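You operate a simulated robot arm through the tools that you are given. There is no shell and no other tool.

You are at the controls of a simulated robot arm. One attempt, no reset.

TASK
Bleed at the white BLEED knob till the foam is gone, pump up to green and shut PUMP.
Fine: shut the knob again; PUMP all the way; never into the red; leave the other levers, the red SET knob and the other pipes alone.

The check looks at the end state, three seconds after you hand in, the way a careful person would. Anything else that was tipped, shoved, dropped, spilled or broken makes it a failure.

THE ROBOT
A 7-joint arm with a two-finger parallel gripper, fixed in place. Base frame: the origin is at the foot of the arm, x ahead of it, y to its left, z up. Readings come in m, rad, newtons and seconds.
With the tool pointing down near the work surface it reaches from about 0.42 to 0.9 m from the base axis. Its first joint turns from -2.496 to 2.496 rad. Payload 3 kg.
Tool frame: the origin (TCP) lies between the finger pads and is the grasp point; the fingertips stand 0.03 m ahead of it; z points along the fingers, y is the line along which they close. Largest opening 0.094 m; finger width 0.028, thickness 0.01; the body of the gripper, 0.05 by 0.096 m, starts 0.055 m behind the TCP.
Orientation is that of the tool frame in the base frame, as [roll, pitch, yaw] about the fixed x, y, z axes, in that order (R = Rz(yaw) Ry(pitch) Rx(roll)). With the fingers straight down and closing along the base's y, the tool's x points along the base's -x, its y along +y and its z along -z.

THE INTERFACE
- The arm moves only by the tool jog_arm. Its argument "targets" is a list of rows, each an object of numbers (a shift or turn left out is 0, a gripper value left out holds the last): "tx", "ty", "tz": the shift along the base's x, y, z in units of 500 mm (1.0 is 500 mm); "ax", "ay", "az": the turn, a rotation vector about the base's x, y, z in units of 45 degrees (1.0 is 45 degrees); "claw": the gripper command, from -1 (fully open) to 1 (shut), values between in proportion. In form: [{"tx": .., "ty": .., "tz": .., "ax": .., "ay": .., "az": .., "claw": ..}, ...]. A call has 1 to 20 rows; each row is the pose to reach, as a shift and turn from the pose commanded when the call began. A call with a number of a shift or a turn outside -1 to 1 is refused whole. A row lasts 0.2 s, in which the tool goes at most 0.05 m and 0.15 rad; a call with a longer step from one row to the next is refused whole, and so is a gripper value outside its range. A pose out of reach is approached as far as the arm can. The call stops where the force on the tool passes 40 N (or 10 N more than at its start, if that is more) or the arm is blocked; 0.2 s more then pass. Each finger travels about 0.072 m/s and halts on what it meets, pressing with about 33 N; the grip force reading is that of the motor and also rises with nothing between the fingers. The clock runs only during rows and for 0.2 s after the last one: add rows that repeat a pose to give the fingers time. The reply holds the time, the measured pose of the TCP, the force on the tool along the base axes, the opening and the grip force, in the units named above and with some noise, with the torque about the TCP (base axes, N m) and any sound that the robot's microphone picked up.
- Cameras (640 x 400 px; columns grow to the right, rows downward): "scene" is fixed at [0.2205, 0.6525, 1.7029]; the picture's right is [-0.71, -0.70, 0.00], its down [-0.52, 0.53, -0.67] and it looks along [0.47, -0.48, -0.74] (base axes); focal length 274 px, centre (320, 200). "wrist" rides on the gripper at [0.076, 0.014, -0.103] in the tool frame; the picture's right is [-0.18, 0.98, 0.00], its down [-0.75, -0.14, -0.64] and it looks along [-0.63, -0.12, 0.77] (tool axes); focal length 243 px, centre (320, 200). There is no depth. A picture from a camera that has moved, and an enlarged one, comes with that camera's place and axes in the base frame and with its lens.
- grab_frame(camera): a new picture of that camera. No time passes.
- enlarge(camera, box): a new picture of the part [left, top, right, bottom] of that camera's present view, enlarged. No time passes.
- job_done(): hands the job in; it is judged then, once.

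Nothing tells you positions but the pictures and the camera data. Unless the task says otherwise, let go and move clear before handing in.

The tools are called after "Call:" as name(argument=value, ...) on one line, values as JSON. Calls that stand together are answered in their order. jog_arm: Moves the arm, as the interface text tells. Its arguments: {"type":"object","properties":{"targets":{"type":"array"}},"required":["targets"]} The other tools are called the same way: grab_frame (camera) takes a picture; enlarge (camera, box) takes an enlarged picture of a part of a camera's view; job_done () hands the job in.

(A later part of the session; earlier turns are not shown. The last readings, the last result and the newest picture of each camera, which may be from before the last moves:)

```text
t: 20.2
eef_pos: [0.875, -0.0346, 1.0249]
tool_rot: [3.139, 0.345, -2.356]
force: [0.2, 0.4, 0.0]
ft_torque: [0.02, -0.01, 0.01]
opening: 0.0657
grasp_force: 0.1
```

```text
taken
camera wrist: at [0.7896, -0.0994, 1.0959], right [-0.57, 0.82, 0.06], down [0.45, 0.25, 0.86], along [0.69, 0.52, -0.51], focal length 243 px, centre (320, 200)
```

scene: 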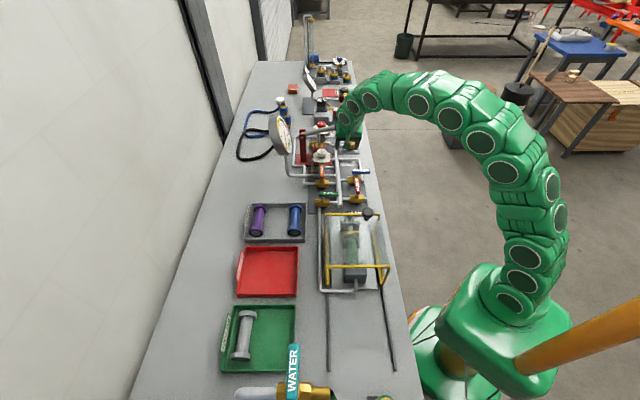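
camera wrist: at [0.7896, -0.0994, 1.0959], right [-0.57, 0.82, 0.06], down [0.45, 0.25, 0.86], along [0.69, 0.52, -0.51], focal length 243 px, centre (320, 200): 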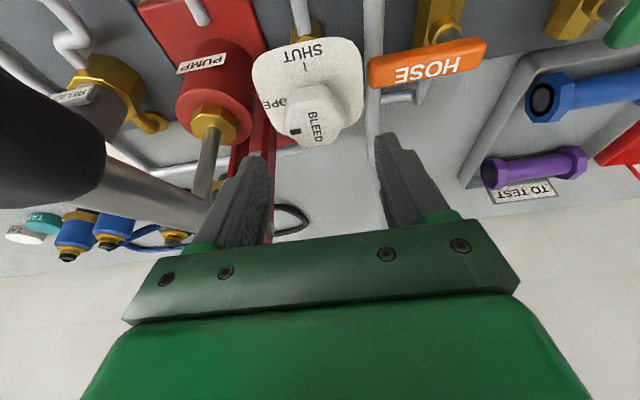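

BLEED's pointer is at OPEN. Next is the pump handle. I'll back out toward the robot, shift sideways in line with the handle, tilt a little more, open the fingers fully and look.

Call:
jog_arm(targets=[{"tx": -0.06, "ty": -0.06, "tz": 0.01}, {"tx": -0.12, "ty": -0.12, "tz": 0.02}, {"tx": -0.18, "ty": -0.18, "tz": 0.03, "ax": 0.04, "ay": -0.04}, {"tx": -0.24, "ty": -0.24, "tz": 0.04, "ax": 0.08, "ay": -0.08}, {"tx": -0.316, "ty": -0.316, "tz": 0.04, "ax": 0.12, "ay": -0.12, "claw": -0.7}, {"tx": -0.256, "ty": -0.376, "tz": 0.04, "ax": 0.157, "ay": -0.157, "claw": -1.0}, {"tx": -0.194, "ty": -0.438, "tz": 0.04, "ax": 0.157, "ay": -0.157, "claw": -1.0}, {"tx": -0.194, "ty": -0.438, "tz": 0.04, "ax": 0.157, "ay": -0.157, "claw": -1.0}])

Call:
grab_frame(camera="wrist")

Call:
enlarge(camera="scene", box=[270, 90, 398, 190])

```text
refused: row 5 steps farther than a row can; nothing moved
```

```text
taken
camera wrist: at [0.7896, -0.0994, 1.0959], right [-0.57, 0.82, 0.06], down [0.45, 0.25, 0.86], along [0.69, 0.52, -0.51], focal length 243 px, centre (320, 200)
```

wrist: 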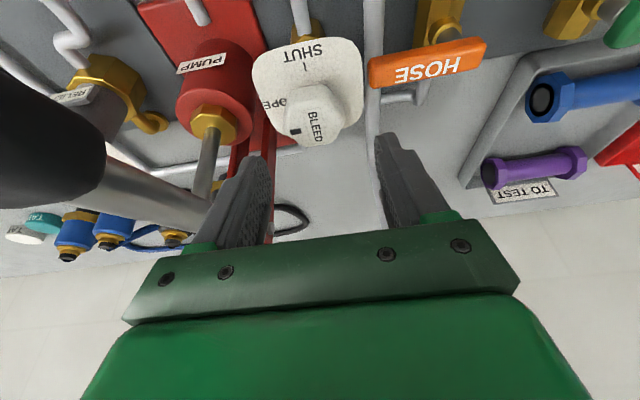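

```text
4.00 times, centred on (334, 140) of scene
camera zoom: at [0.2205, 0.6525, 1.7029], right [-0.71, -0.7, 0.0], down [-0.52, 0.53, -0.67], along [0.47, -0.48, -0.74], focal length 1097 px, centre (264, 440)
```

zoom: 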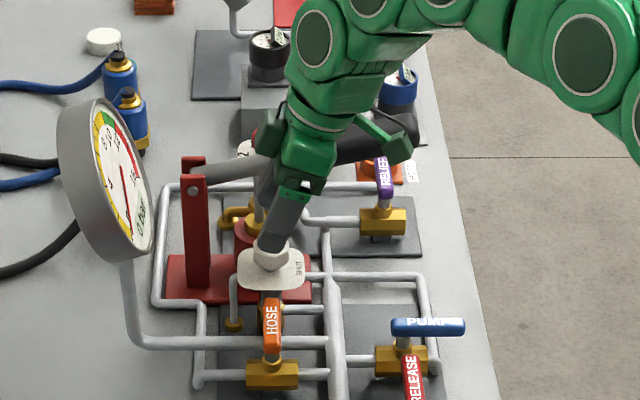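

The call was refused because one row's step was too long. Here is the same path with shorter steps.

Call:
jog_arm(targets=[{"tx": -0.06, "ty": -0.06, "tz": 0.01}, {"tx": -0.12, "ty": -0.12, "tz": 0.02}, {"tx": -0.18, "ty": -0.18, "tz": 0.03, "ax": 0.04, "ay": -0.04}, {"tx": -0.24, "ty": -0.24, "tz": 0.04, "ax": 0.08, "ay": -0.08}, {"tx": -0.3, "ty": -0.3, "tz": 0.04, "ax": 0.12, "ay": -0.12, "claw": -0.7}, {"tx": -0.316, "ty": -0.316, "tz": 0.04, "ax": 0.157, "ay": -0.157, "claw": -1.0}, {"tx": -0.256, "ty": -0.376, "tz": 0.04, "ax": 0.157, "ay": -0.157, "claw": -1.0}, {"tx": -0.194, "ty": -0.438, "tz": 0.04, "ax": 0.157, "ay": -0.157, "claw": -1.0}, {"tx": -0.194, "ty": -0.438, "tz": 0.04, "ax": 0.157, "ay": -0.157, "claw": -1.0}])

Call:
grab_frame(camera="wrist")

Call:
enlarge(camera="scene", box=[270, 90, 398, 190])

```text
t: 22.2
eef_pos: [0.7781, -0.2524, 1.0442]
tool_rot: [-3.14, 0.519, -2.357]
force: [0.1, 0.6, -0.9]
ft_torque: [-0.02, -0.01, -0.01]
opening: 0.0941
grasp_force: 0.1
```

```text
taken
camera wrist: at [0.6848, -0.3257, 1.0966], right [-0.58, 0.81, 0.09], down [0.34, 0.14, 0.93], along [0.74, 0.57, -0.35], focal length 243 px, centre (320, 200)
```

wrist: 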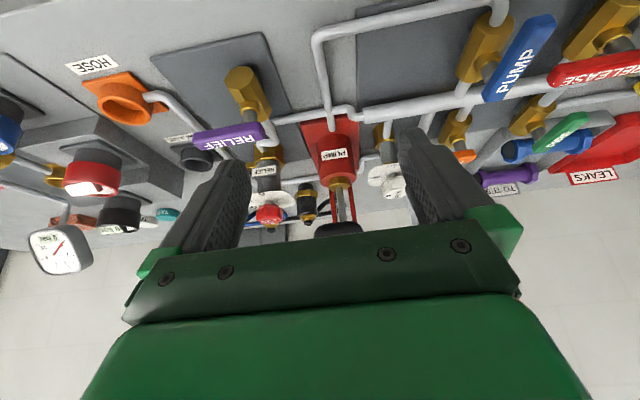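

```text
4.00 times, centred on (334, 140) of scene
camera zoom: at [0.2205, 0.6525, 1.7029], right [-0.71, -0.7, 0.0], down [-0.52, 0.53, -0.67], along [0.47, -0.48, -0.74], focal length 1097 px, centre (264, 440)
```

zoom: 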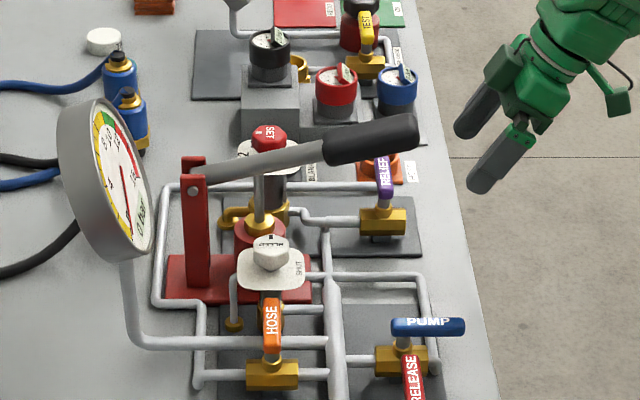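

The handle end is right ahead between the fingers. I'll slide forward along the handle's line so the fingers straddle the grip.

Call:
jog_arm(targets=[{"tx": 0.05, "ty": 0.05}, {"tx": 0.1, "ty": 0.1}, {"tx": 0.146, "ty": 0.146}, {"tx": 0.146, "ty": 0.146}])

Call:
grab_frame(camera="wrist")

Call:
enlarge(camera="scene", box=[290, 90, 386, 165])

```text
t: 23.2
eef_pos: [0.8519, -0.1802, 1.0436]
tool_rot: [3.141, 0.517, -2.356]
force: [-0.5, 0.5, -0.7]
ft_torque: [0.0, 0.0, -0.03]
opening: 0.0943
grasp_force: 0.1
```

```text
taken
camera wrist: at [0.7586, -0.2531, 1.0962], right [-0.58, 0.81, 0.09], down [0.34, 0.14, 0.93], along [0.74, 0.57, -0.35], focal length 243 px, centre (320, 200)
```

wrist: 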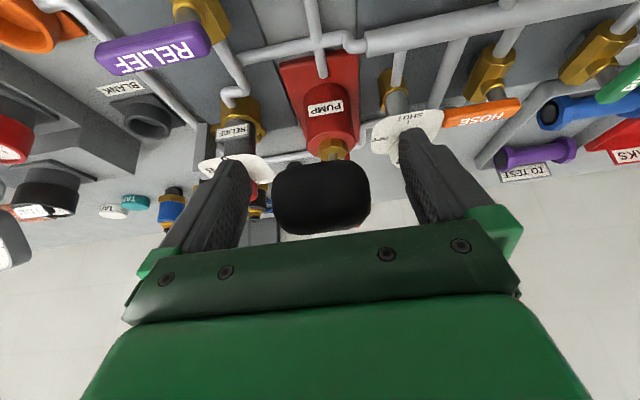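

```text
5.33 times, centred on (338, 128) of scene
camera zoom: at [0.2205, 0.6525, 1.7029], right [-0.71, -0.7, 0.0], down [-0.52, 0.53, -0.67], along [0.47, -0.48, -0.74], focal length 1462 px, centre (224, 587)
```

zoom: 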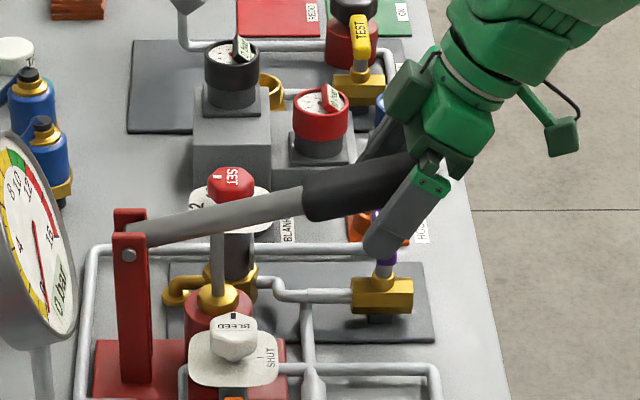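

The grip is centred between the fingers. Closing on it.

Call:
jog_arm(targets=[{"claw": 1.0}, {"claw": 1.0}, {"claw": 1.0}, {"claw": 1.0}])

Call:
enlarge(camera="scene", box=[262, 100, 358, 180])

```text
t: 24.0
eef_pos: [0.8502, -0.1777, 1.0437]
tool_rot: [3.137, 0.517, -2.355]
force: [-21.4, 7.8, 6.6]
ft_torque: [-0.09, -1.03, -0.63]
opening: 0.0463
grasp_force: 45.0
stopped in row 4: the force on the tool passed its limit at 42 N (the readings are from after the stop); the commanded pose is now the measured one
```

```text
5.00 times, centred on (310, 140) of scene
camera zoom: at [0.2205, 0.6525, 1.7029], right [-0.71, -0.7, 0.0], down [-0.52, 0.53, -0.67], along [0.47, -0.48, -0.74], focal length 1371 px, centre (370, 500)
```

zoom: 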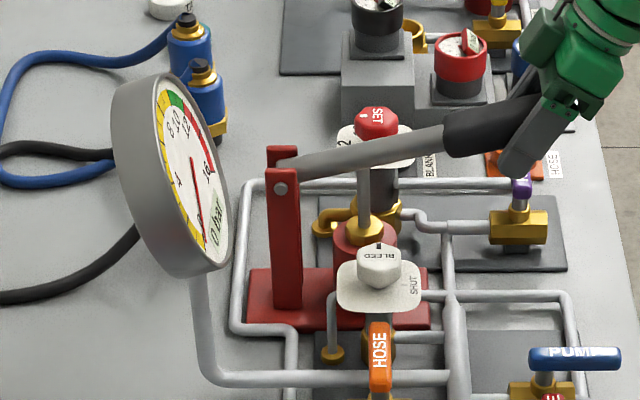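

The fingers hold the grip (46 mm). The small side pull is from centring. I'll relieve it and make a cautious first down-stroke along the handle's arc.

Call:
jog_arm(targets=[{"tx": -0.002, "ty": 0.002}, {"tx": -0.0085, "ty": -0.0045, "tz": -0.037, "ax": 0.0785, "ay": -0.0785}, {"tx": -0.013, "ty": -0.009, "tz": -0.075, "ax": 0.157, "ay": -0.157}, {"tx": -0.013, "ty": -0.009, "tz": -0.075, "ax": 0.157, "ay": -0.157}])

Call:
enlarge(camera="scene", box=[262, 100, 358, 180])

```text
t: 24.7
eef_pos: [0.8478, -0.1812, 1.0229]
tool_rot: [3.142, 0.62, -2.353]
force: [16.0, -0.4, -4.5]
ft_torque: [-0.72, 0.92, -0.29]
opening: 0.0463
grasp_force: 45.4
stopped in row 3: the force on the tool passed its limit at 45 N (the readings are from after the stop); the commanded pose is now the measured one
```

```text
5.00 times, centred on (310, 140) of scene
camera zoom: at [0.2205, 0.6525, 1.7029], right [-0.71, -0.7, 0.0], down [-0.52, 0.53, -0.67], along [0.47, -0.48, -0.74], focal length 1371 px, centre (370, 500)
```

zoom: 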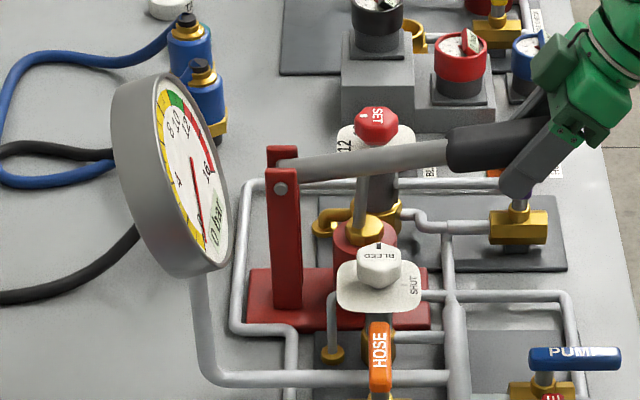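

The handle does move; the stop was probably arc mismatch or speed. I'll continue the down-stroke more slowly with a refined arc.

Call:
jog_arm(targets=[{"tx": -0.0008, "ty": -0.0008, "tz": -0.0072, "ax": 0.0157, "ay": -0.0157}, {"tx": -0.0016, "ty": -0.0016, "tz": -0.0145, "ax": 0.0314, "ay": -0.0314}, {"tx": -0.0022, "ty": -0.0022, "tz": -0.0218, "ax": 0.0471, "ay": -0.0471}, {"tx": -0.0028, "ty": -0.0028, "tz": -0.0291, "ax": 0.0628, "ay": -0.0628}, {"tx": -0.0033, "ty": -0.0033, "tz": -0.0364, "ax": 0.0785, "ay": -0.0785}, {"tx": -0.0036, "ty": -0.0036, "tz": -0.0437, "ax": 0.0943, "ay": -0.0943}])

Call:
enlarge(camera="scene", box=[262, 100, 358, 180])

```text
t: 26.1
eef_pos: [0.8469, -0.1809, 1.0032]
tool_rot: [-3.136, 0.721, -2.353]
force: [6.9, 1.3, -3.6]
ft_torque: [-0.94, 0.99, -0.12]
opening: 0.0461
grasp_force: 44.8
stopped in row 6: the force on the tool passed its limit at 42 N (the readings are from after the stop); the commanded pose is now the measured one
```

```text
5.00 times, centred on (310, 140) of scene
camera zoom: at [0.2205, 0.6525, 1.7029], right [-0.71, -0.7, 0.0], down [-0.52, 0.53, -0.67], along [0.47, -0.48, -0.74], focal length 1371 px, centre (370, 500)
```

zoom: 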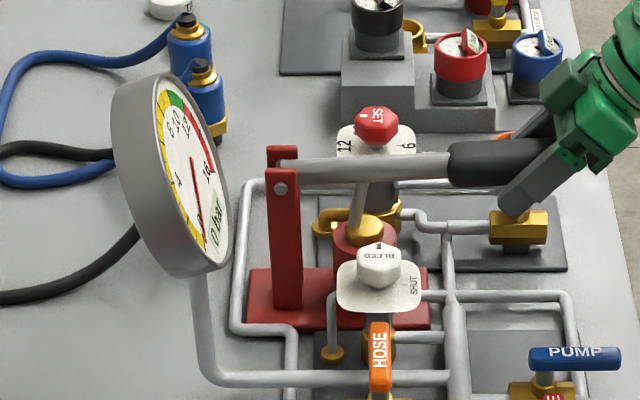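

The handle is near level now. Torque suggests I'm over-rotating the tool, so I'll continue down without rotation to feel whether this is the bottom of the stroke.

Call:
jog_arm(targets=[{"tz": -0.004, "ax": -0.01, "ay": 0.01}, {"tz": -0.008, "ax": -0.02, "ay": 0.02}, {"tz": -0.012, "ax": -0.02, "ay": 0.02}, {"tz": -0.016, "ax": -0.02, "ay": 0.02}])

```text
t: 27.1
eef_pos: [0.8473, -0.1821, 0.995]
tool_rot: [-3.14, 0.702, -2.352]
force: [1.8, -4.4, 9.0]
ft_torque: [0.99, -0.85, -0.13]
opening: 0.0465
grasp_force: 45.3
```

It moved freely. From these readings the pivot is at z≈0.998 with R≈0.214. I'll continue down with that arc.

Call:
jog_arm(targets=[{"tx": 0.0003, "ty": 0.0003, "tz": -0.0149, "ax": 0.05, "ay": -0.05}, {"tx": 0.001, "ty": 0.001, "tz": -0.0298, "ax": 0.08, "ay": -0.08}, {"tx": 0.0021, "ty": 0.0021, "tz": -0.0447, "ax": 0.115, "ay": -0.115}, {"tx": 0.0035, "ty": 0.0035, "tz": -0.0595, "ax": 0.148, "ay": -0.148}, {"tx": 0.0053, "ty": 0.0053, "tz": -0.0742, "ax": 0.18, "ay": -0.18}])

Call:
enlarge(camera="scene", box=[262, 100, 358, 180])

Call:
grab_frame(camera="wrist")

```text
t: 28.3
eef_pos: [0.8489, -0.1794, 0.9601]
tool_rot: [-3.137, 0.905, -2.352]
force: [-4.1, -12.2, 28.5]
ft_torque: [-0.26, 0.66, 0.02]
opening: 0.0465
grasp_force: 45.1
```

```text
5.00 times, centred on (310, 140) of scene
camera zoom: at [0.2205, 0.6525, 1.7029], right [-0.71, -0.7, 0.0], down [-0.52, 0.53, -0.67], along [0.47, -0.48, -0.74], focal length 1371 px, centre (370, 500)
```

zoom: 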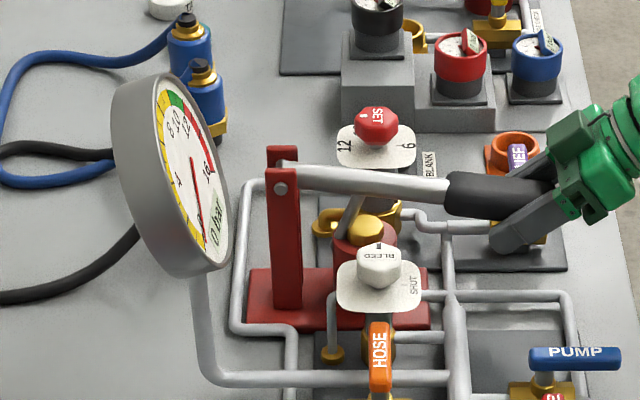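

```text
taken
camera wrist: at [0.7484, -0.26, 0.9646], right [-0.61, 0.78, 0.14], down [0.07, -0.12, 0.99], along [0.79, 0.62, 0.02], focal length 243 px, centre (320, 200)
```

wrist: 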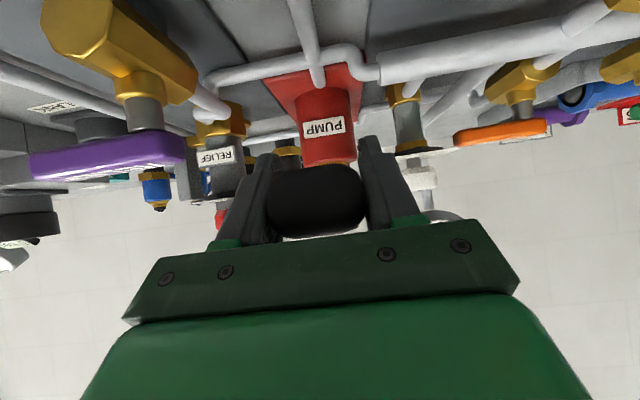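

Upward force is rising at z≈0.96, so this is close to the bottom of the stroke. The wrist camera now sees the sight glass side-on, so I'll enlarge it.

Call:
enlarge(camera="wrist", box=[375, 75, 455, 185])

Call:
enlarge(camera="scene", box=[300, 140, 350, 180])

```text
3.64 times, centred on (415, 130) of wrist
camera zoom: at [0.7484, -0.26, 0.9646], right [-0.61, 0.78, 0.14], down [0.07, -0.12, 0.99], along [0.79, 0.62, 0.02], focal length 882 px, centre (-26, 454)
```

zoom: 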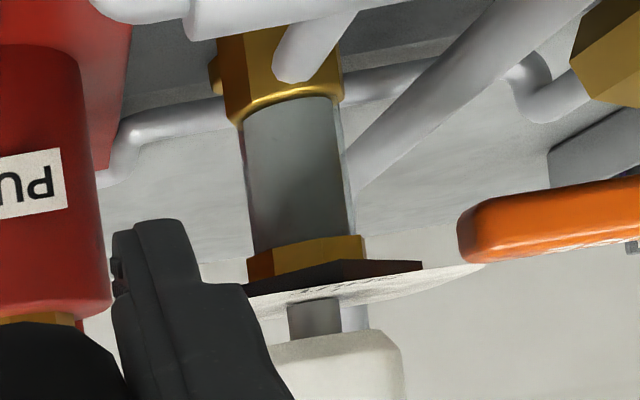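

```text
10.00 times, centred on (325, 160) of scene
camera zoom: at [0.2205, 0.6525, 1.7029], right [-0.71, -0.7, 0.0], down [-0.52, 0.53, -0.67], along [0.47, -0.48, -0.74], focal length 2742 px, centre (270, 600)
```

zoom: 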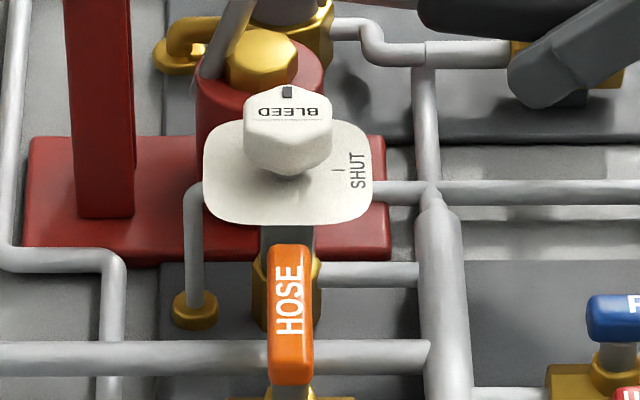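

The glass looks grey so far, with no clear foam pattern yet. I'll raise the handle along the same arc to complete the stroke.

Call:
jog_arm(targets=[{"tx": -0.0024, "ty": -0.0024, "tz": 0.0223, "ax": -0.0471, "ay": 0.0471}, {"tx": -0.004, "ty": -0.004, "tz": 0.0447, "ax": -0.0942, "ay": 0.0942}, {"tx": -0.0047, "ty": -0.0047, "tz": 0.0671, "ax": -0.141, "ay": 0.141}, {"tx": -0.0047, "ty": -0.0047, "tz": 0.0896, "ax": -0.188, "ay": 0.188}, {"tx": -0.0037, "ty": -0.0037, "tz": 0.1121, "ax": -0.236, "ay": 0.236}, {"tx": -0.002, "ty": -0.002, "tz": 0.1345, "ax": -0.283, "ay": 0.283}, {"tx": 0.0006, "ty": 0.0006, "tz": 0.1567, "ax": -0.33, "ay": 0.33}])

Call:
enlarge(camera="scene", box=[262, 100, 358, 180])

Call:
grab_frame(camera="wrist")

```text
t: 29.9
eef_pos: [0.8478, -0.1801, 1.0366]
tool_rot: [-3.141, 0.532, -2.355]
force: [-11.0, -20.7, 7.9]
ft_torque: [0.3, -0.45, 0.18]
opening: 0.0462
grasp_force: 44.6
```

```text
5.00 times, centred on (310, 140) of scene
camera zoom: at [0.2205, 0.6525, 1.7029], right [-0.71, -0.7, 0.0], down [-0.52, 0.53, -0.67], along [0.47, -0.48, -0.74], focal length 1371 px, centre (370, 500)
```

zoom: 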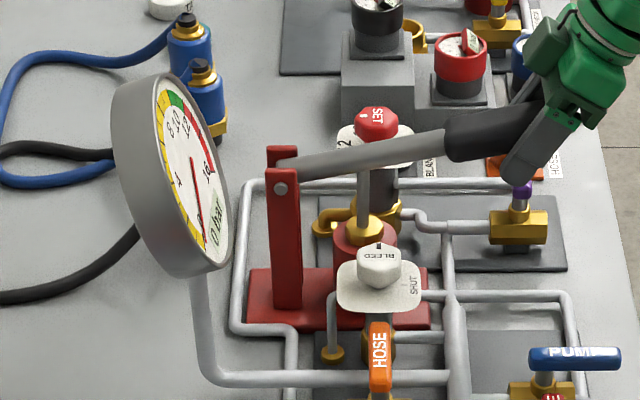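

```text
taken
camera wrist: at [0.755, -0.2535, 1.0868], right [-0.58, 0.81, 0.09], down [0.33, 0.13, 0.94], along [0.74, 0.58, -0.34], focal length 243 px, centre (320, 200)
```

wrist: 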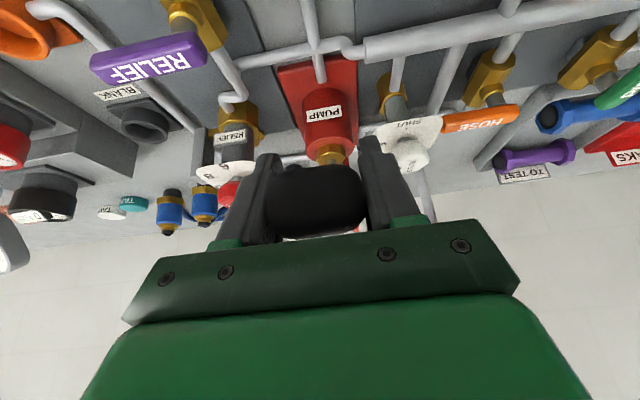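

The up-stroke went smoothly. Now another full down-stroke with a small arc correction, then I'll check the glass.

Call:
jog_arm(targets=[{"tx": -0.0034, "ty": -0.0034, "tz": -0.0222, "ax": 0.0471, "ay": -0.0471}, {"tx": -0.005, "ty": -0.005, "tz": -0.0446, "ax": 0.0942, "ay": -0.0942}, {"tx": -0.0058, "ty": -0.0058, "tz": -0.0671, "ax": 0.141, "ay": -0.141}, {"tx": -0.0058, "ty": -0.0058, "tz": -0.0896, "ax": 0.188, "ay": -0.188}, {"tx": -0.0049, "ty": -0.0049, "tz": -0.1121, "ax": 0.236, "ay": -0.236}, {"tx": -0.0031, "ty": -0.0031, "tz": -0.1345, "ax": 0.283, "ay": -0.283}, {"tx": -0.0011, "ty": -0.0011, "tz": -0.153, "ax": 0.318, "ay": -0.318}])

Call:
enlarge(camera="wrist", box=[375, 75, 455, 185])

Call:
enlarge(camera="scene", box=[262, 100, 358, 180])

```text
t: 31.5
eef_pos: [0.8488, -0.1805, 0.9602]
tool_rot: [-3.137, 0.889, -2.353]
force: [28.6, -18.4, 8.9]
ft_torque: [0.98, -0.2, 0.46]
opening: 0.046
grasp_force: 44.6
```

```text
3.64 times, centred on (415, 130) of wrist
camera zoom: at [0.7487, -0.2596, 0.9668], right [-0.61, 0.78, 0.14], down [0.08, -0.11, 0.99], along [0.79, 0.62, 0.01], focal length 882 px, centre (-26, 454)
```

zoom: 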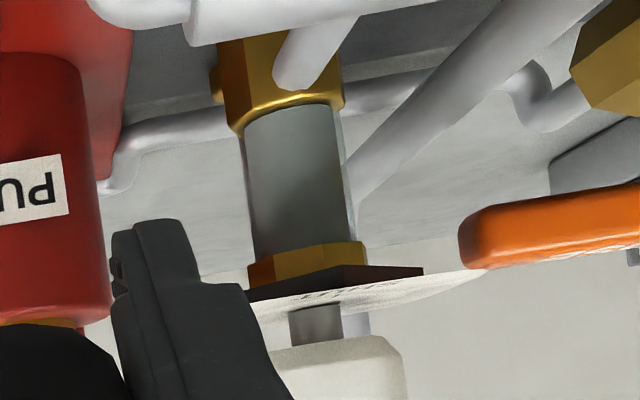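

```text
5.00 times, centred on (310, 140) of scene
camera zoom: at [0.2205, 0.6525, 1.7029], right [-0.71, -0.7, 0.0], down [-0.52, 0.53, -0.67], along [0.47, -0.48, -0.74], focal length 1371 px, centre (370, 500)
```

zoom: 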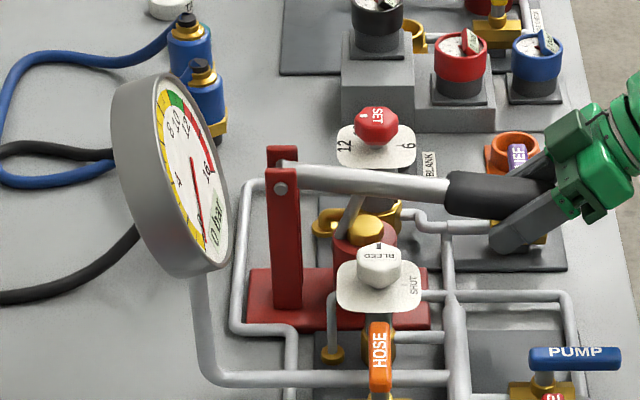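

No visible change in the glass yet. Vertical force is only 9 N here, so the handle isn't at its bottom. I'll trim the sideways load and feel further down.

Call:
jog_arm(targets=[{"tx": 0.0015, "ty": -0.0015}, {"tx": 0.0031, "ty": 0.0002, "tz": -0.011, "ax": 0.0236, "ay": -0.0236}, {"tx": 0.0047, "ty": 0.0017, "tz": -0.022, "ax": 0.0471, "ay": -0.0471}, {"tx": 0.0067, "ty": 0.0037, "tz": -0.033, "ax": 0.0707, "ay": -0.0707}, {"tx": 0.0088, "ty": 0.0058, "tz": -0.0438, "ax": 0.0942, "ay": -0.0942}])

Call:
enlarge(camera="wrist", box=[375, 55, 455, 185])

Call:
enlarge(camera="scene", box=[262, 100, 358, 180])

```text
t: 32.6
eef_pos: [0.8534, -0.1762, 0.9444]
tool_rot: [-3.135, 0.974, -2.347]
force: [-27.4, 3.2, 14.5]
ft_torque: [-0.66, 0.7, -0.89]
opening: 0.0462
grasp_force: 45.1
stopped in row 5: the force on the tool passed its limit at 56 N (the readings are from after the stop); the commanded pose is now the measured one
```

```text
3.08 times, centred on (415, 120) of wrist
camera zoom: at [0.752, -0.2572, 0.9398], right [-0.63, 0.77, 0.15], down [0.02, -0.18, 0.98], along [0.78, 0.62, 0.09], focal length 746 px, centre (28, 446)
```

zoom: 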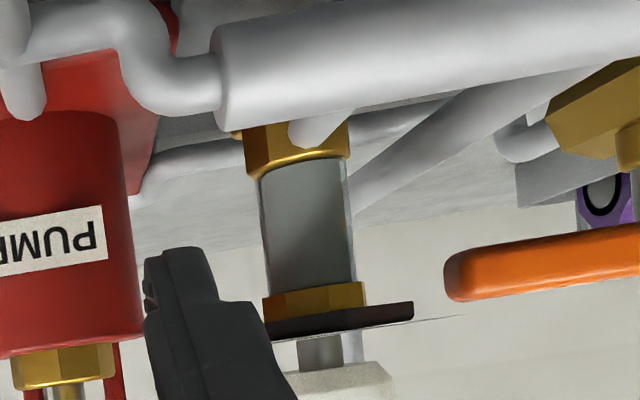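

```text
5.00 times, centred on (310, 140) of scene
camera zoom: at [0.2205, 0.6525, 1.7029], right [-0.71, -0.7, 0.0], down [-0.52, 0.53, -0.67], along [0.47, -0.48, -0.74], focal length 1371 px, centre (370, 500)
```

zoom: 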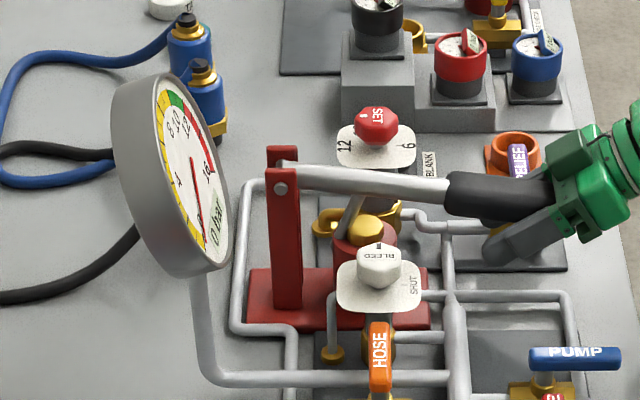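

The handle hasn't moved from before: z≈0.96 is its bottom stop and the fingers slid on the grip. I'll look closely at the glass for any foam.

Call:
enlarge(camera="wrist", box=[396, 90, 432, 130])

Call:
enlarge(camera="scene", box=[314, 158, 334, 174])

```text
10.00 times, centred on (414, 110) of wrist
camera zoom: at [0.752, -0.2572, 0.9398], right [-0.63, 0.77, 0.15], down [0.02, -0.18, 0.98], along [0.78, 0.62, 0.09], focal length 2426 px, centre (-620, 1100)
```

zoom: 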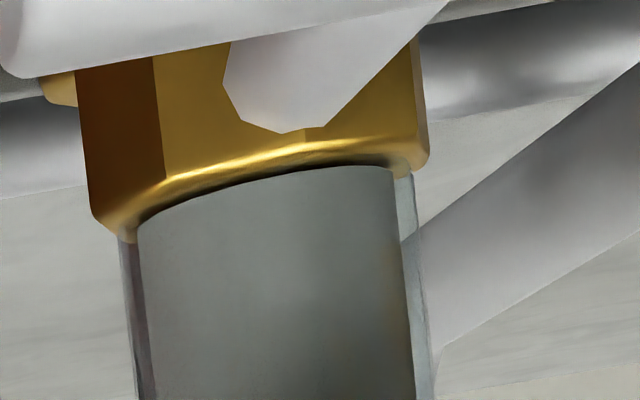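

```text
16.00 times, centred on (324, 166) of scene
camera zoom: at [0.2205, 0.6525, 1.7029], right [-0.71, -0.7, 0.0], down [-0.52, 0.53, -0.67], along [0.47, -0.48, -0.74], focal length 4387 px, centre (256, 744)
```

zoom: 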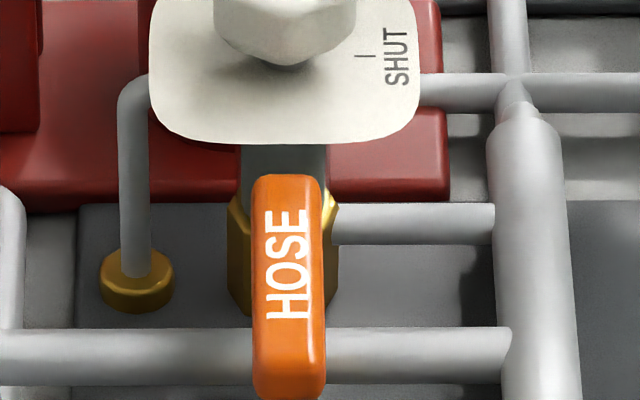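

The glass holds a plain grey column so far. I'll re-centre the grip on the handle and keep pumping.

Call:
jog_arm(targets=[{"claw": -0.2}, {"claw": -0.2}, {"tx": -0.004, "ty": -0.004, "tz": 0.016, "ax": -0.035, "ay": 0.035, "claw": -0.2}, {"tx": -0.0078, "ty": -0.0078, "tz": 0.032, "ax": -0.0707, "ay": 0.0707, "claw": -0.2}, {"tx": -0.0078, "ty": -0.0078, "tz": 0.032, "ax": -0.0707, "ay": 0.0707, "claw": -0.2}])

Call:
enlarge(camera="scene", box=[262, 100, 358, 180])

Call:
grab_frame(camera="wrist")

```text
t: 33.8
eef_pos: [0.8494, -0.18, 0.9588]
tool_rot: [-3.138, 0.894, -2.349]
force: [-1.4, -0.3, 2.5]
ft_torque: [-0.12, -0.02, -0.05]
opening: 0.0564
grasp_force: 0.1
```

```text
5.00 times, centred on (310, 140) of scene
camera zoom: at [0.2205, 0.6525, 1.7029], right [-0.71, -0.7, 0.0], down [-0.52, 0.53, -0.67], along [0.47, -0.48, -0.74], focal length 1371 px, centre (370, 500)
```

zoom: 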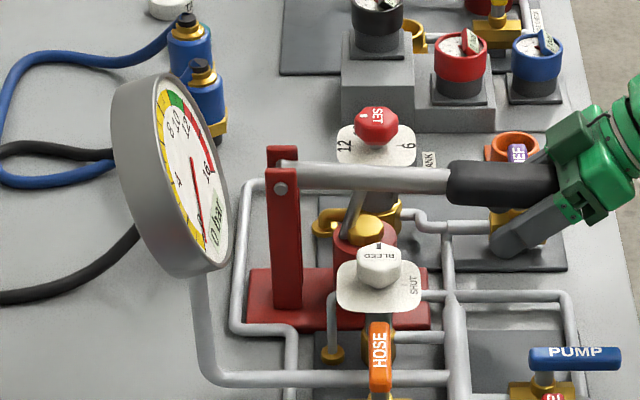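

```text
taken
camera wrist: at [0.7486, -0.2608, 0.9643], right [-0.62, 0.77, 0.14], down [0.08, -0.12, 0.99], along [0.78, 0.62, 0.01], focal length 243 px, centre (320, 200)
```

wrist: 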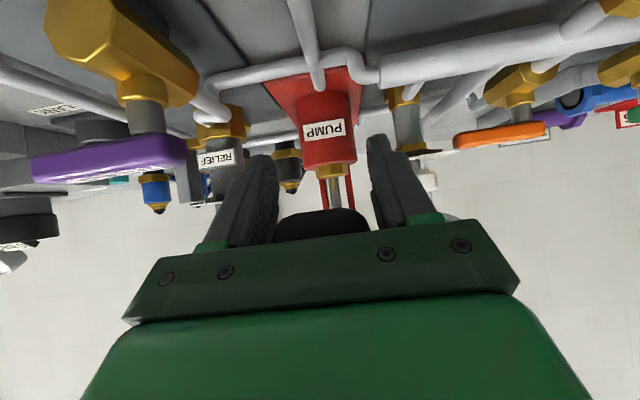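

With the grip loosened the handle is rising on its own, so it has a spring return. I'll wait a moment and watch it.

Call:
jog_arm(targets=[{"claw": -0.4}, {"claw": -0.4}, {"claw": -0.4}])

Call:
enlarge(camera="scene", box=[262, 100, 358, 180])

Call:
grab_frame(camera="wrist")

```text
t: 34.6
eef_pos: [0.8501, -0.182, 0.9588]
tool_rot: [-3.138, 0.898, -2.349]
force: [-1.2, -0.5, 3.2]
ft_torque: [-0.07, 0.0, -0.03]
opening: 0.0657
grasp_force: 0.2
```

```text
5.00 times, centred on (310, 140) of scene
camera zoom: at [0.2205, 0.6525, 1.7029], right [-0.71, -0.7, 0.0], down [-0.52, 0.53, -0.67], along [0.47, -0.48, -0.74], focal length 1371 px, centre (370, 500)
```

zoom: 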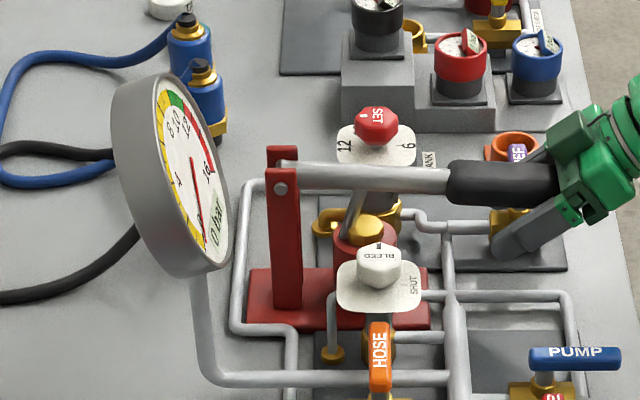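

```text
taken
camera wrist: at [0.7486, -0.261, 0.9644], right [-0.62, 0.77, 0.14], down [0.08, -0.12, 0.99], along [0.78, 0.62, 0.01], focal length 243 px, centre (320, 200)
```

wrist: 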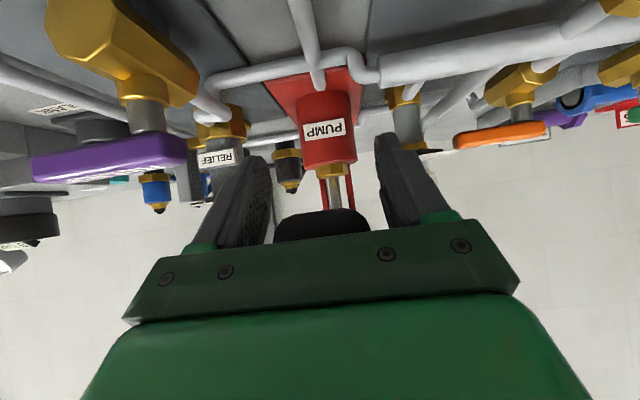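

The handle springs back up lightly (about 3 N), so the return stroke needs no lift. I'll go up with it to the top, re-centre there and re-grip.

Call:
jog_arm(targets=[{"tx": -0.0024, "ty": -0.0024, "tz": 0.0223, "ax": -0.0471, "ay": 0.0471}, {"tx": -0.004, "ty": -0.004, "tz": 0.0447, "ax": -0.0942, "ay": 0.0942}, {"tx": -0.0047, "ty": -0.0047, "tz": 0.0671, "ax": -0.141, "ay": 0.141}, {"tx": -0.0047, "ty": -0.0047, "tz": 0.0896, "ax": -0.188, "ay": 0.188}, {"tx": -0.0037, "ty": -0.0037, "tz": 0.1121, "ax": -0.236, "ay": 0.236}, {"tx": -0.002, "ty": -0.002, "tz": 0.1345, "ax": -0.283, "ay": 0.283}, {"tx": 0.0006, "ty": 0.0006, "tz": 0.1567, "ax": -0.33, "ay": 0.33}, {"tx": 0.0022, "ty": 0.0022, "tz": 0.17, "ax": -0.35, "ay": 0.35}, {"tx": 0.0022, "ty": 0.0022, "tz": 0.17, "ax": -0.35, "ay": 0.35}])

Call:
enlarge(camera="scene", box=[262, 100, 358, 180])

Call:
grab_frame(camera="wrist")

```text
t: 36.6
eef_pos: [0.8503, -0.1797, 1.0448]
tool_rot: [-3.14, 0.508, -2.35]
force: [0.2, 0.1, -0.3]
ft_torque: [0.0, 0.04, 0.0]
opening: 0.0657
grasp_force: 0.0
```

```text
5.00 times, centred on (310, 140) of scene
camera zoom: at [0.2205, 0.6525, 1.7029], right [-0.71, -0.7, 0.0], down [-0.52, 0.53, -0.67], along [0.47, -0.48, -0.74], focal length 1371 px, centre (370, 500)
```

zoom: 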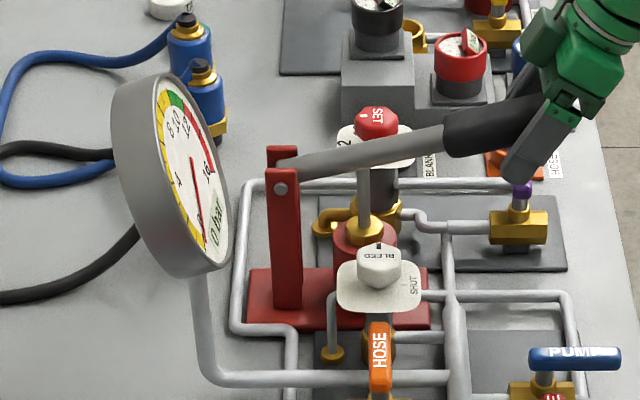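

```text
taken
camera wrist: at [0.7572, -0.2523, 1.0975], right [-0.58, 0.81, 0.09], down [0.34, 0.15, 0.93], along [0.73, 0.57, -0.36], focal length 243 px, centre (320, 200)
```

wrist: 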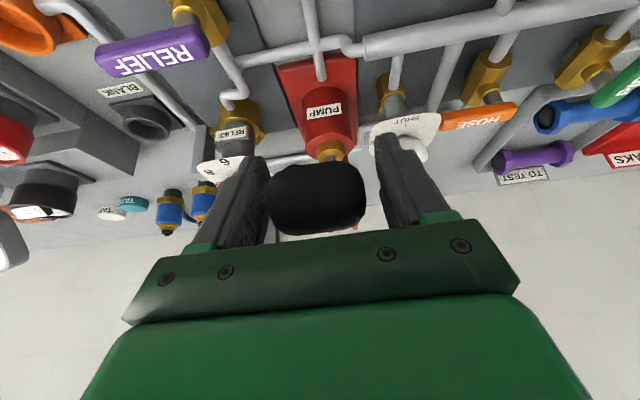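

The handle is back at the top and centred. I'll grip it and do a full down-stroke in one call.

Call:
jog_arm(targets=[{"claw": 1.0}, {"claw": 1.0}, {"claw": 1.0}, {"tx": -0.0031, "ty": -0.0031, "tz": -0.0226, "ax": 0.0482, "ay": -0.0482, "claw": 1.0}, {"tx": -0.0053, "ty": -0.0053, "tz": -0.045, "ax": 0.0953, "ay": -0.0953, "claw": 1.0}, {"tx": -0.0067, "ty": -0.0067, "tz": -0.0674, "ax": 0.1424, "ay": -0.1424, "claw": 1.0}, {"tx": -0.0073, "ty": -0.0073, "tz": -0.0898, "ax": 0.1896, "ay": -0.1896, "claw": 1.0}, {"tx": -0.007, "ty": -0.007, "tz": -0.1124, "ax": 0.2367, "ay": -0.2367, "claw": 1.0}, {"tx": -0.0059, "ty": -0.0059, "tz": -0.1348, "ax": 0.2838, "ay": -0.2838, "claw": 1.0}, {"tx": -0.004, "ty": -0.004, "tz": -0.1572, "ax": 0.331, "ay": -0.331, "claw": 1.0}, {"tx": -0.003, "ty": -0.003, "tz": -0.166, "ax": 0.35, "ay": -0.35, "claw": 1.0}])

Call:
enlarge(camera="wrist", box=[375, 75, 455, 185])

Call:
enlarge(camera="scene", box=[262, 100, 358, 180])

```text
t: 39.0
eef_pos: [0.8488, -0.1806, 0.9612]
tool_rot: [-3.136, 0.895, -2.35]
force: [1.5, 10.6, 11.8]
ft_torque: [-0.96, 1.15, -0.57]
opening: 0.0463
grasp_force: 45.2
```

```text
3.64 times, centred on (415, 130) of wrist
camera zoom: at [0.7482, -0.2608, 0.9665], right [-0.62, 0.77, 0.14], down [0.08, -0.12, 0.99], along [0.78, 0.62, 0.02], focal length 882 px, centre (-26, 454)
```

zoom: 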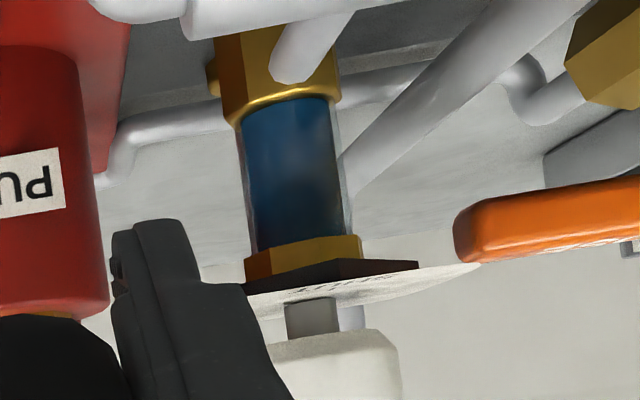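

```text
5.00 times, centred on (310, 140) of scene
camera zoom: at [0.2205, 0.6525, 1.7029], right [-0.71, -0.7, 0.0], down [-0.52, 0.53, -0.67], along [0.47, -0.48, -0.74], focal length 1371 px, centre (370, 500)
```

zoom: 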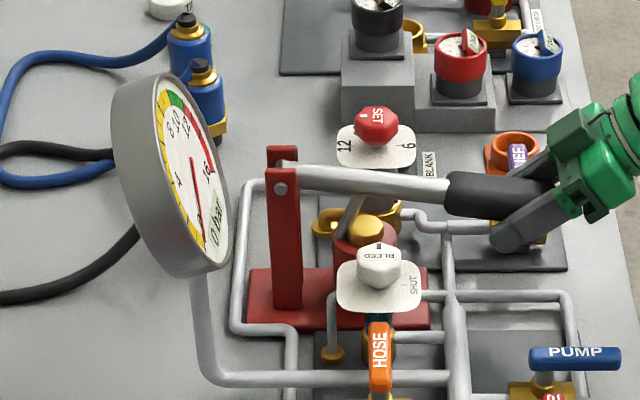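

The glass has turned from grey foam to blue liquid. I'll look closely for any bubbles left.

Call:
enlarge(camera="wrist", box=[396, 92, 432, 152])

Call:
enlarge(camera="scene", box=[314, 158, 334, 174])

```text
6.67 times, centred on (414, 122) of wrist
camera zoom: at [0.7482, -0.2608, 0.9665], right [-0.62, 0.77, 0.14], down [0.08, -0.12, 0.99], along [0.78, 0.62, 0.02], focal length 1618 px, centre (-307, 720)
```

zoom: 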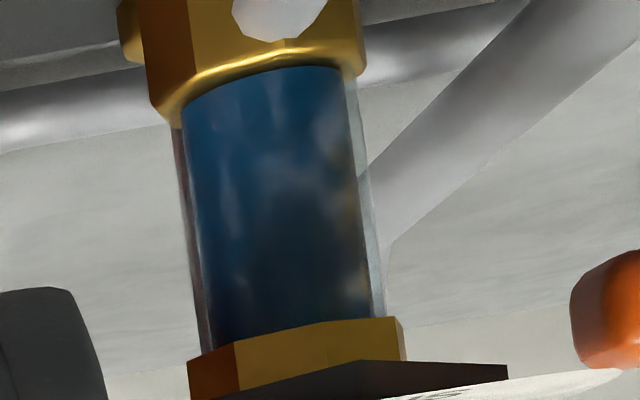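

```text
16.00 times, centred on (324, 166) of scene
camera zoom: at [0.2205, 0.6525, 1.7029], right [-0.71, -0.7, 0.0], down [-0.52, 0.53, -0.67], along [0.47, -0.48, -0.74], focal length 4387 px, centre (256, 744)
```

zoom: 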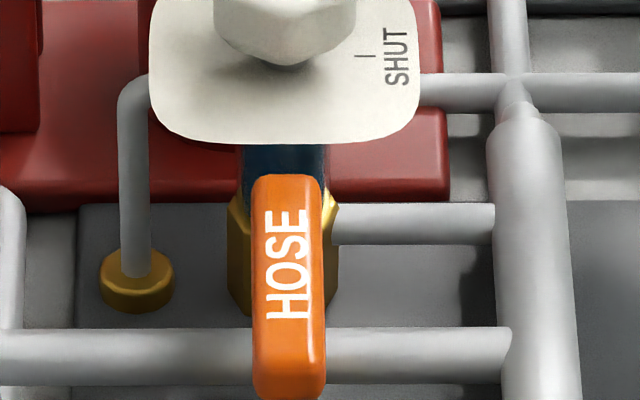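

It's blue now, where the grey was foam. To be sure it's clear, I'll do one more full up-and-down stroke with BLEED open and compare.

Call:
jog_arm(targets=[{"tx": -0.001, "ty": -0.001, "tz": 0.0088, "ax": -0.019, "ay": 0.019}, {"tx": -0.0029, "ty": -0.0029, "tz": 0.0312, "ax": -0.0662, "ay": 0.0662}, {"tx": -0.004, "ty": -0.004, "tz": 0.0536, "ax": -0.1133, "ay": 0.1133}, {"tx": -0.0043, "ty": -0.0043, "tz": 0.0762, "ax": -0.1604, "ay": 0.1604}, {"tx": -0.0037, "ty": -0.0037, "tz": 0.0986, "ax": -0.2076, "ay": 0.2076}, {"tx": -0.0023, "ty": -0.0023, "tz": 0.121, "ax": -0.2547, "ay": 0.2547}, {"tx": -0.0001, "ty": -0.0001, "tz": 0.1434, "ax": -0.3018, "ay": 0.3018}, {"tx": -0.0023, "ty": -0.0023, "tz": 0.121, "ax": -0.2547, "ay": 0.2547}, {"tx": -0.0037, "ty": -0.0037, "tz": 0.0986, "ax": -0.2076, "ay": 0.2076}, {"tx": -0.0043, "ty": -0.0043, "tz": 0.0762, "ax": -0.1604, "ay": 0.1604}, {"tx": -0.004, "ty": -0.004, "tz": 0.0536, "ax": -0.1133, "ay": 0.1133}, {"tx": -0.0029, "ty": -0.0029, "tz": 0.0312, "ax": -0.0662, "ay": 0.0662}, {"tx": -0.001, "ty": -0.001, "tz": 0.0088, "ax": -0.019, "ay": 0.019}, {"tx": 0, "ty": 0, "tz": 0, "ax": 0, "ay": 0}])

Call:
enlarge(camera="wrist", box=[396, 92, 432, 152])

Call:
enlarge(camera="scene", box=[262, 100, 358, 180])

```text
t: 42.0
eef_pos: [0.8494, -0.1812, 0.9611]
tool_rot: [-3.137, 0.896, -2.35]
force: [-26.9, 9.8, 3.9]
ft_torque: [-0.98, 0.86, -0.8]
opening: 0.0465
grasp_force: 45.2
```

```text
6.67 times, centred on (414, 122) of wrist
camera zoom: at [0.7484, -0.2608, 0.9665], right [-0.62, 0.77, 0.14], down [0.08, -0.12, 0.99], along [0.78, 0.62, 0.02], focal length 1618 px, centre (-307, 720)
```

zoom: 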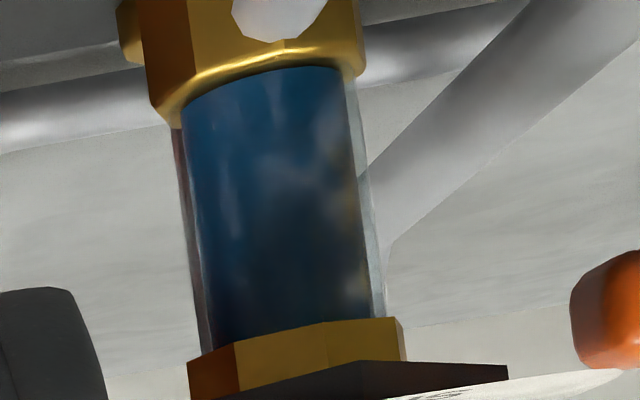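

```text
5.00 times, centred on (310, 140) of scene
camera zoom: at [0.2205, 0.6525, 1.7029], right [-0.71, -0.7, 0.0], down [-0.52, 0.53, -0.67], along [0.47, -0.48, -0.74], focal length 1371 px, centre (370, 500)
```

zoom: 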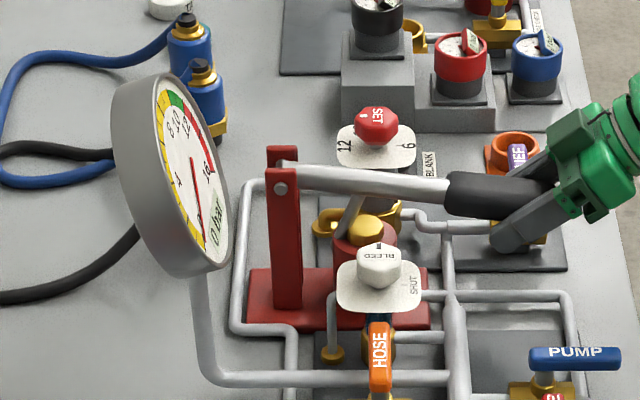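

The column is an unchanged, uniform blue, so the foam is gone. Now I'll raise the handle to the top, release it and back off so I can shut the BLEED knob.

Call:
jog_arm(targets=[{"tx": -0.001, "ty": -0.001, "tz": 0.0088, "ax": -0.019, "ay": 0.019}, {"tx": -0.0029, "ty": -0.0029, "tz": 0.0312, "ax": -0.0662, "ay": 0.0662}, {"tx": -0.004, "ty": -0.004, "tz": 0.0536, "ax": -0.1133, "ay": 0.1133}, {"tx": -0.0043, "ty": -0.0043, "tz": 0.0762, "ax": -0.1604, "ay": 0.1604}, {"tx": -0.0037, "ty": -0.0037, "tz": 0.0986, "ax": -0.2076, "ay": 0.2076}, {"tx": -0.0023, "ty": -0.0023, "tz": 0.121, "ax": -0.2547, "ay": 0.2547}, {"tx": -0.0001, "ty": -0.0001, "tz": 0.1434, "ax": -0.3018, "ay": 0.3018}, {"tx": 0.0015, "ty": 0.0015, "tz": 0.16, "ax": -0.336, "ay": 0.336}, {"tx": 0.0015, "ty": 0.0015, "tz": 0.16, "ax": -0.336, "ay": 0.336, "claw": -1}, {"tx": 0.0015, "ty": 0.0015, "tz": 0.16, "ax": -0.336, "ay": 0.336, "claw": -1}, {"tx": 0.0015, "ty": 0.0015, "tz": 0.166, "ax": -0.35, "ay": 0.35, "claw": -1}, {"tx": -0.047, "ty": -0.047, "tz": 0.166, "ax": -0.35, "ay": 0.35, "claw": -1}, {"tx": -0.097, "ty": -0.097, "tz": 0.166, "ax": -0.35, "ay": 0.35, "claw": -1}, {"tx": -0.147, "ty": -0.147, "tz": 0.166, "ax": -0.35, "ay": 0.35, "claw": -1}])

Call:
grab_frame(camera="wrist")

Call:
enlarge(camera="scene", box=[262, 90, 390, 190])

```text
t: 43.5
eef_pos: [0.8474, -0.1821, 1.0243]
tool_rot: [3.141, 0.604, -2.352]
force: [-19.6, 8.2, 3.6]
ft_torque: [-0.14, -0.66, -0.55]
opening: 0.0461
grasp_force: 44.8
stopped in row 7: the force on the tool passed its limit at 42 N (the readings are from after the stop); the commanded pose is now the measured one
```

```text
taken
camera wrist: at [0.7519, -0.2573, 1.067], right [-0.59, 0.8, 0.1], down [0.28, 0.08, 0.96], along [0.76, 0.6, -0.27], focal length 243 px, centre (320, 200)
```

wrist: 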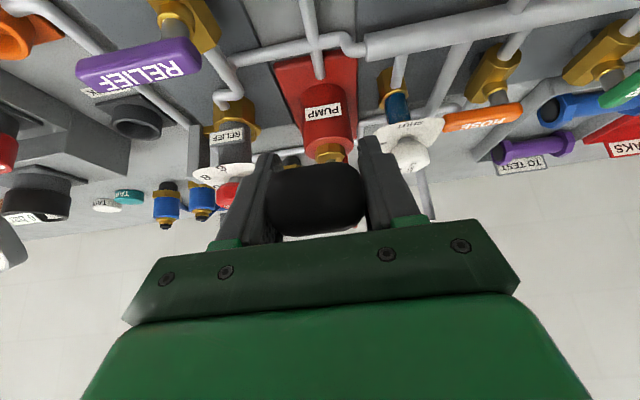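

```text
4.00 times, centred on (326, 140) of scene
camera zoom: at [0.2205, 0.6525, 1.7029], right [-0.71, -0.7, 0.0], down [-0.52, 0.53, -0.67], along [0.47, -0.48, -0.74], focal length 1097 px, centre (296, 440)
```

zoom: 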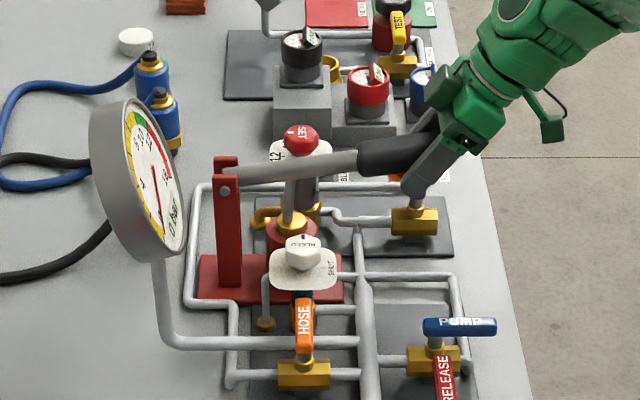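

It stopped just below the top on side load. I'll open here, rise slightly with the handle and back away.

Call:
jog_arm(targets=[{"claw": -1}, {"claw": -1}, {"tz": 0.02, "claw": -1}, {"tz": 0.038, "ax": -0.05, "ay": 0.05, "claw": -1}, {"tx": -0.05, "ty": -0.05, "tz": 0.038, "ax": -0.05, "ay": 0.05, "claw": -1}, {"tx": -0.1, "ty": -0.1, "tz": 0.038, "ax": -0.05, "ay": 0.05, "claw": -1}, {"tx": -0.15, "ty": -0.15, "tz": 0.038, "ax": -0.05, "ay": 0.05, "claw": -1}])

Call:
enlarge(camera="scene", box=[262, 90, 390, 190])

```text
t: 45.1
eef_pos: [0.7714, -0.2576, 1.0442]
tool_rot: [-3.141, 0.549, -2.353]
force: [0.9, -0.3, -0.2]
ft_torque: [0.0, -0.03, 0.0]
opening: 0.0941
grasp_force: 0.1
```

```text
4.00 times, centred on (326, 140) of scene
camera zoom: at [0.2205, 0.6525, 1.7029], right [-0.71, -0.7, 0.0], down [-0.52, 0.53, -0.67], along [0.47, -0.48, -0.74], focal length 1097 px, centre (296, 440)
```

zoom: 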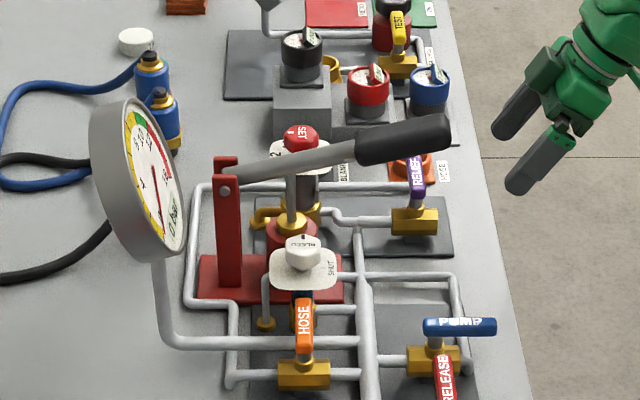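

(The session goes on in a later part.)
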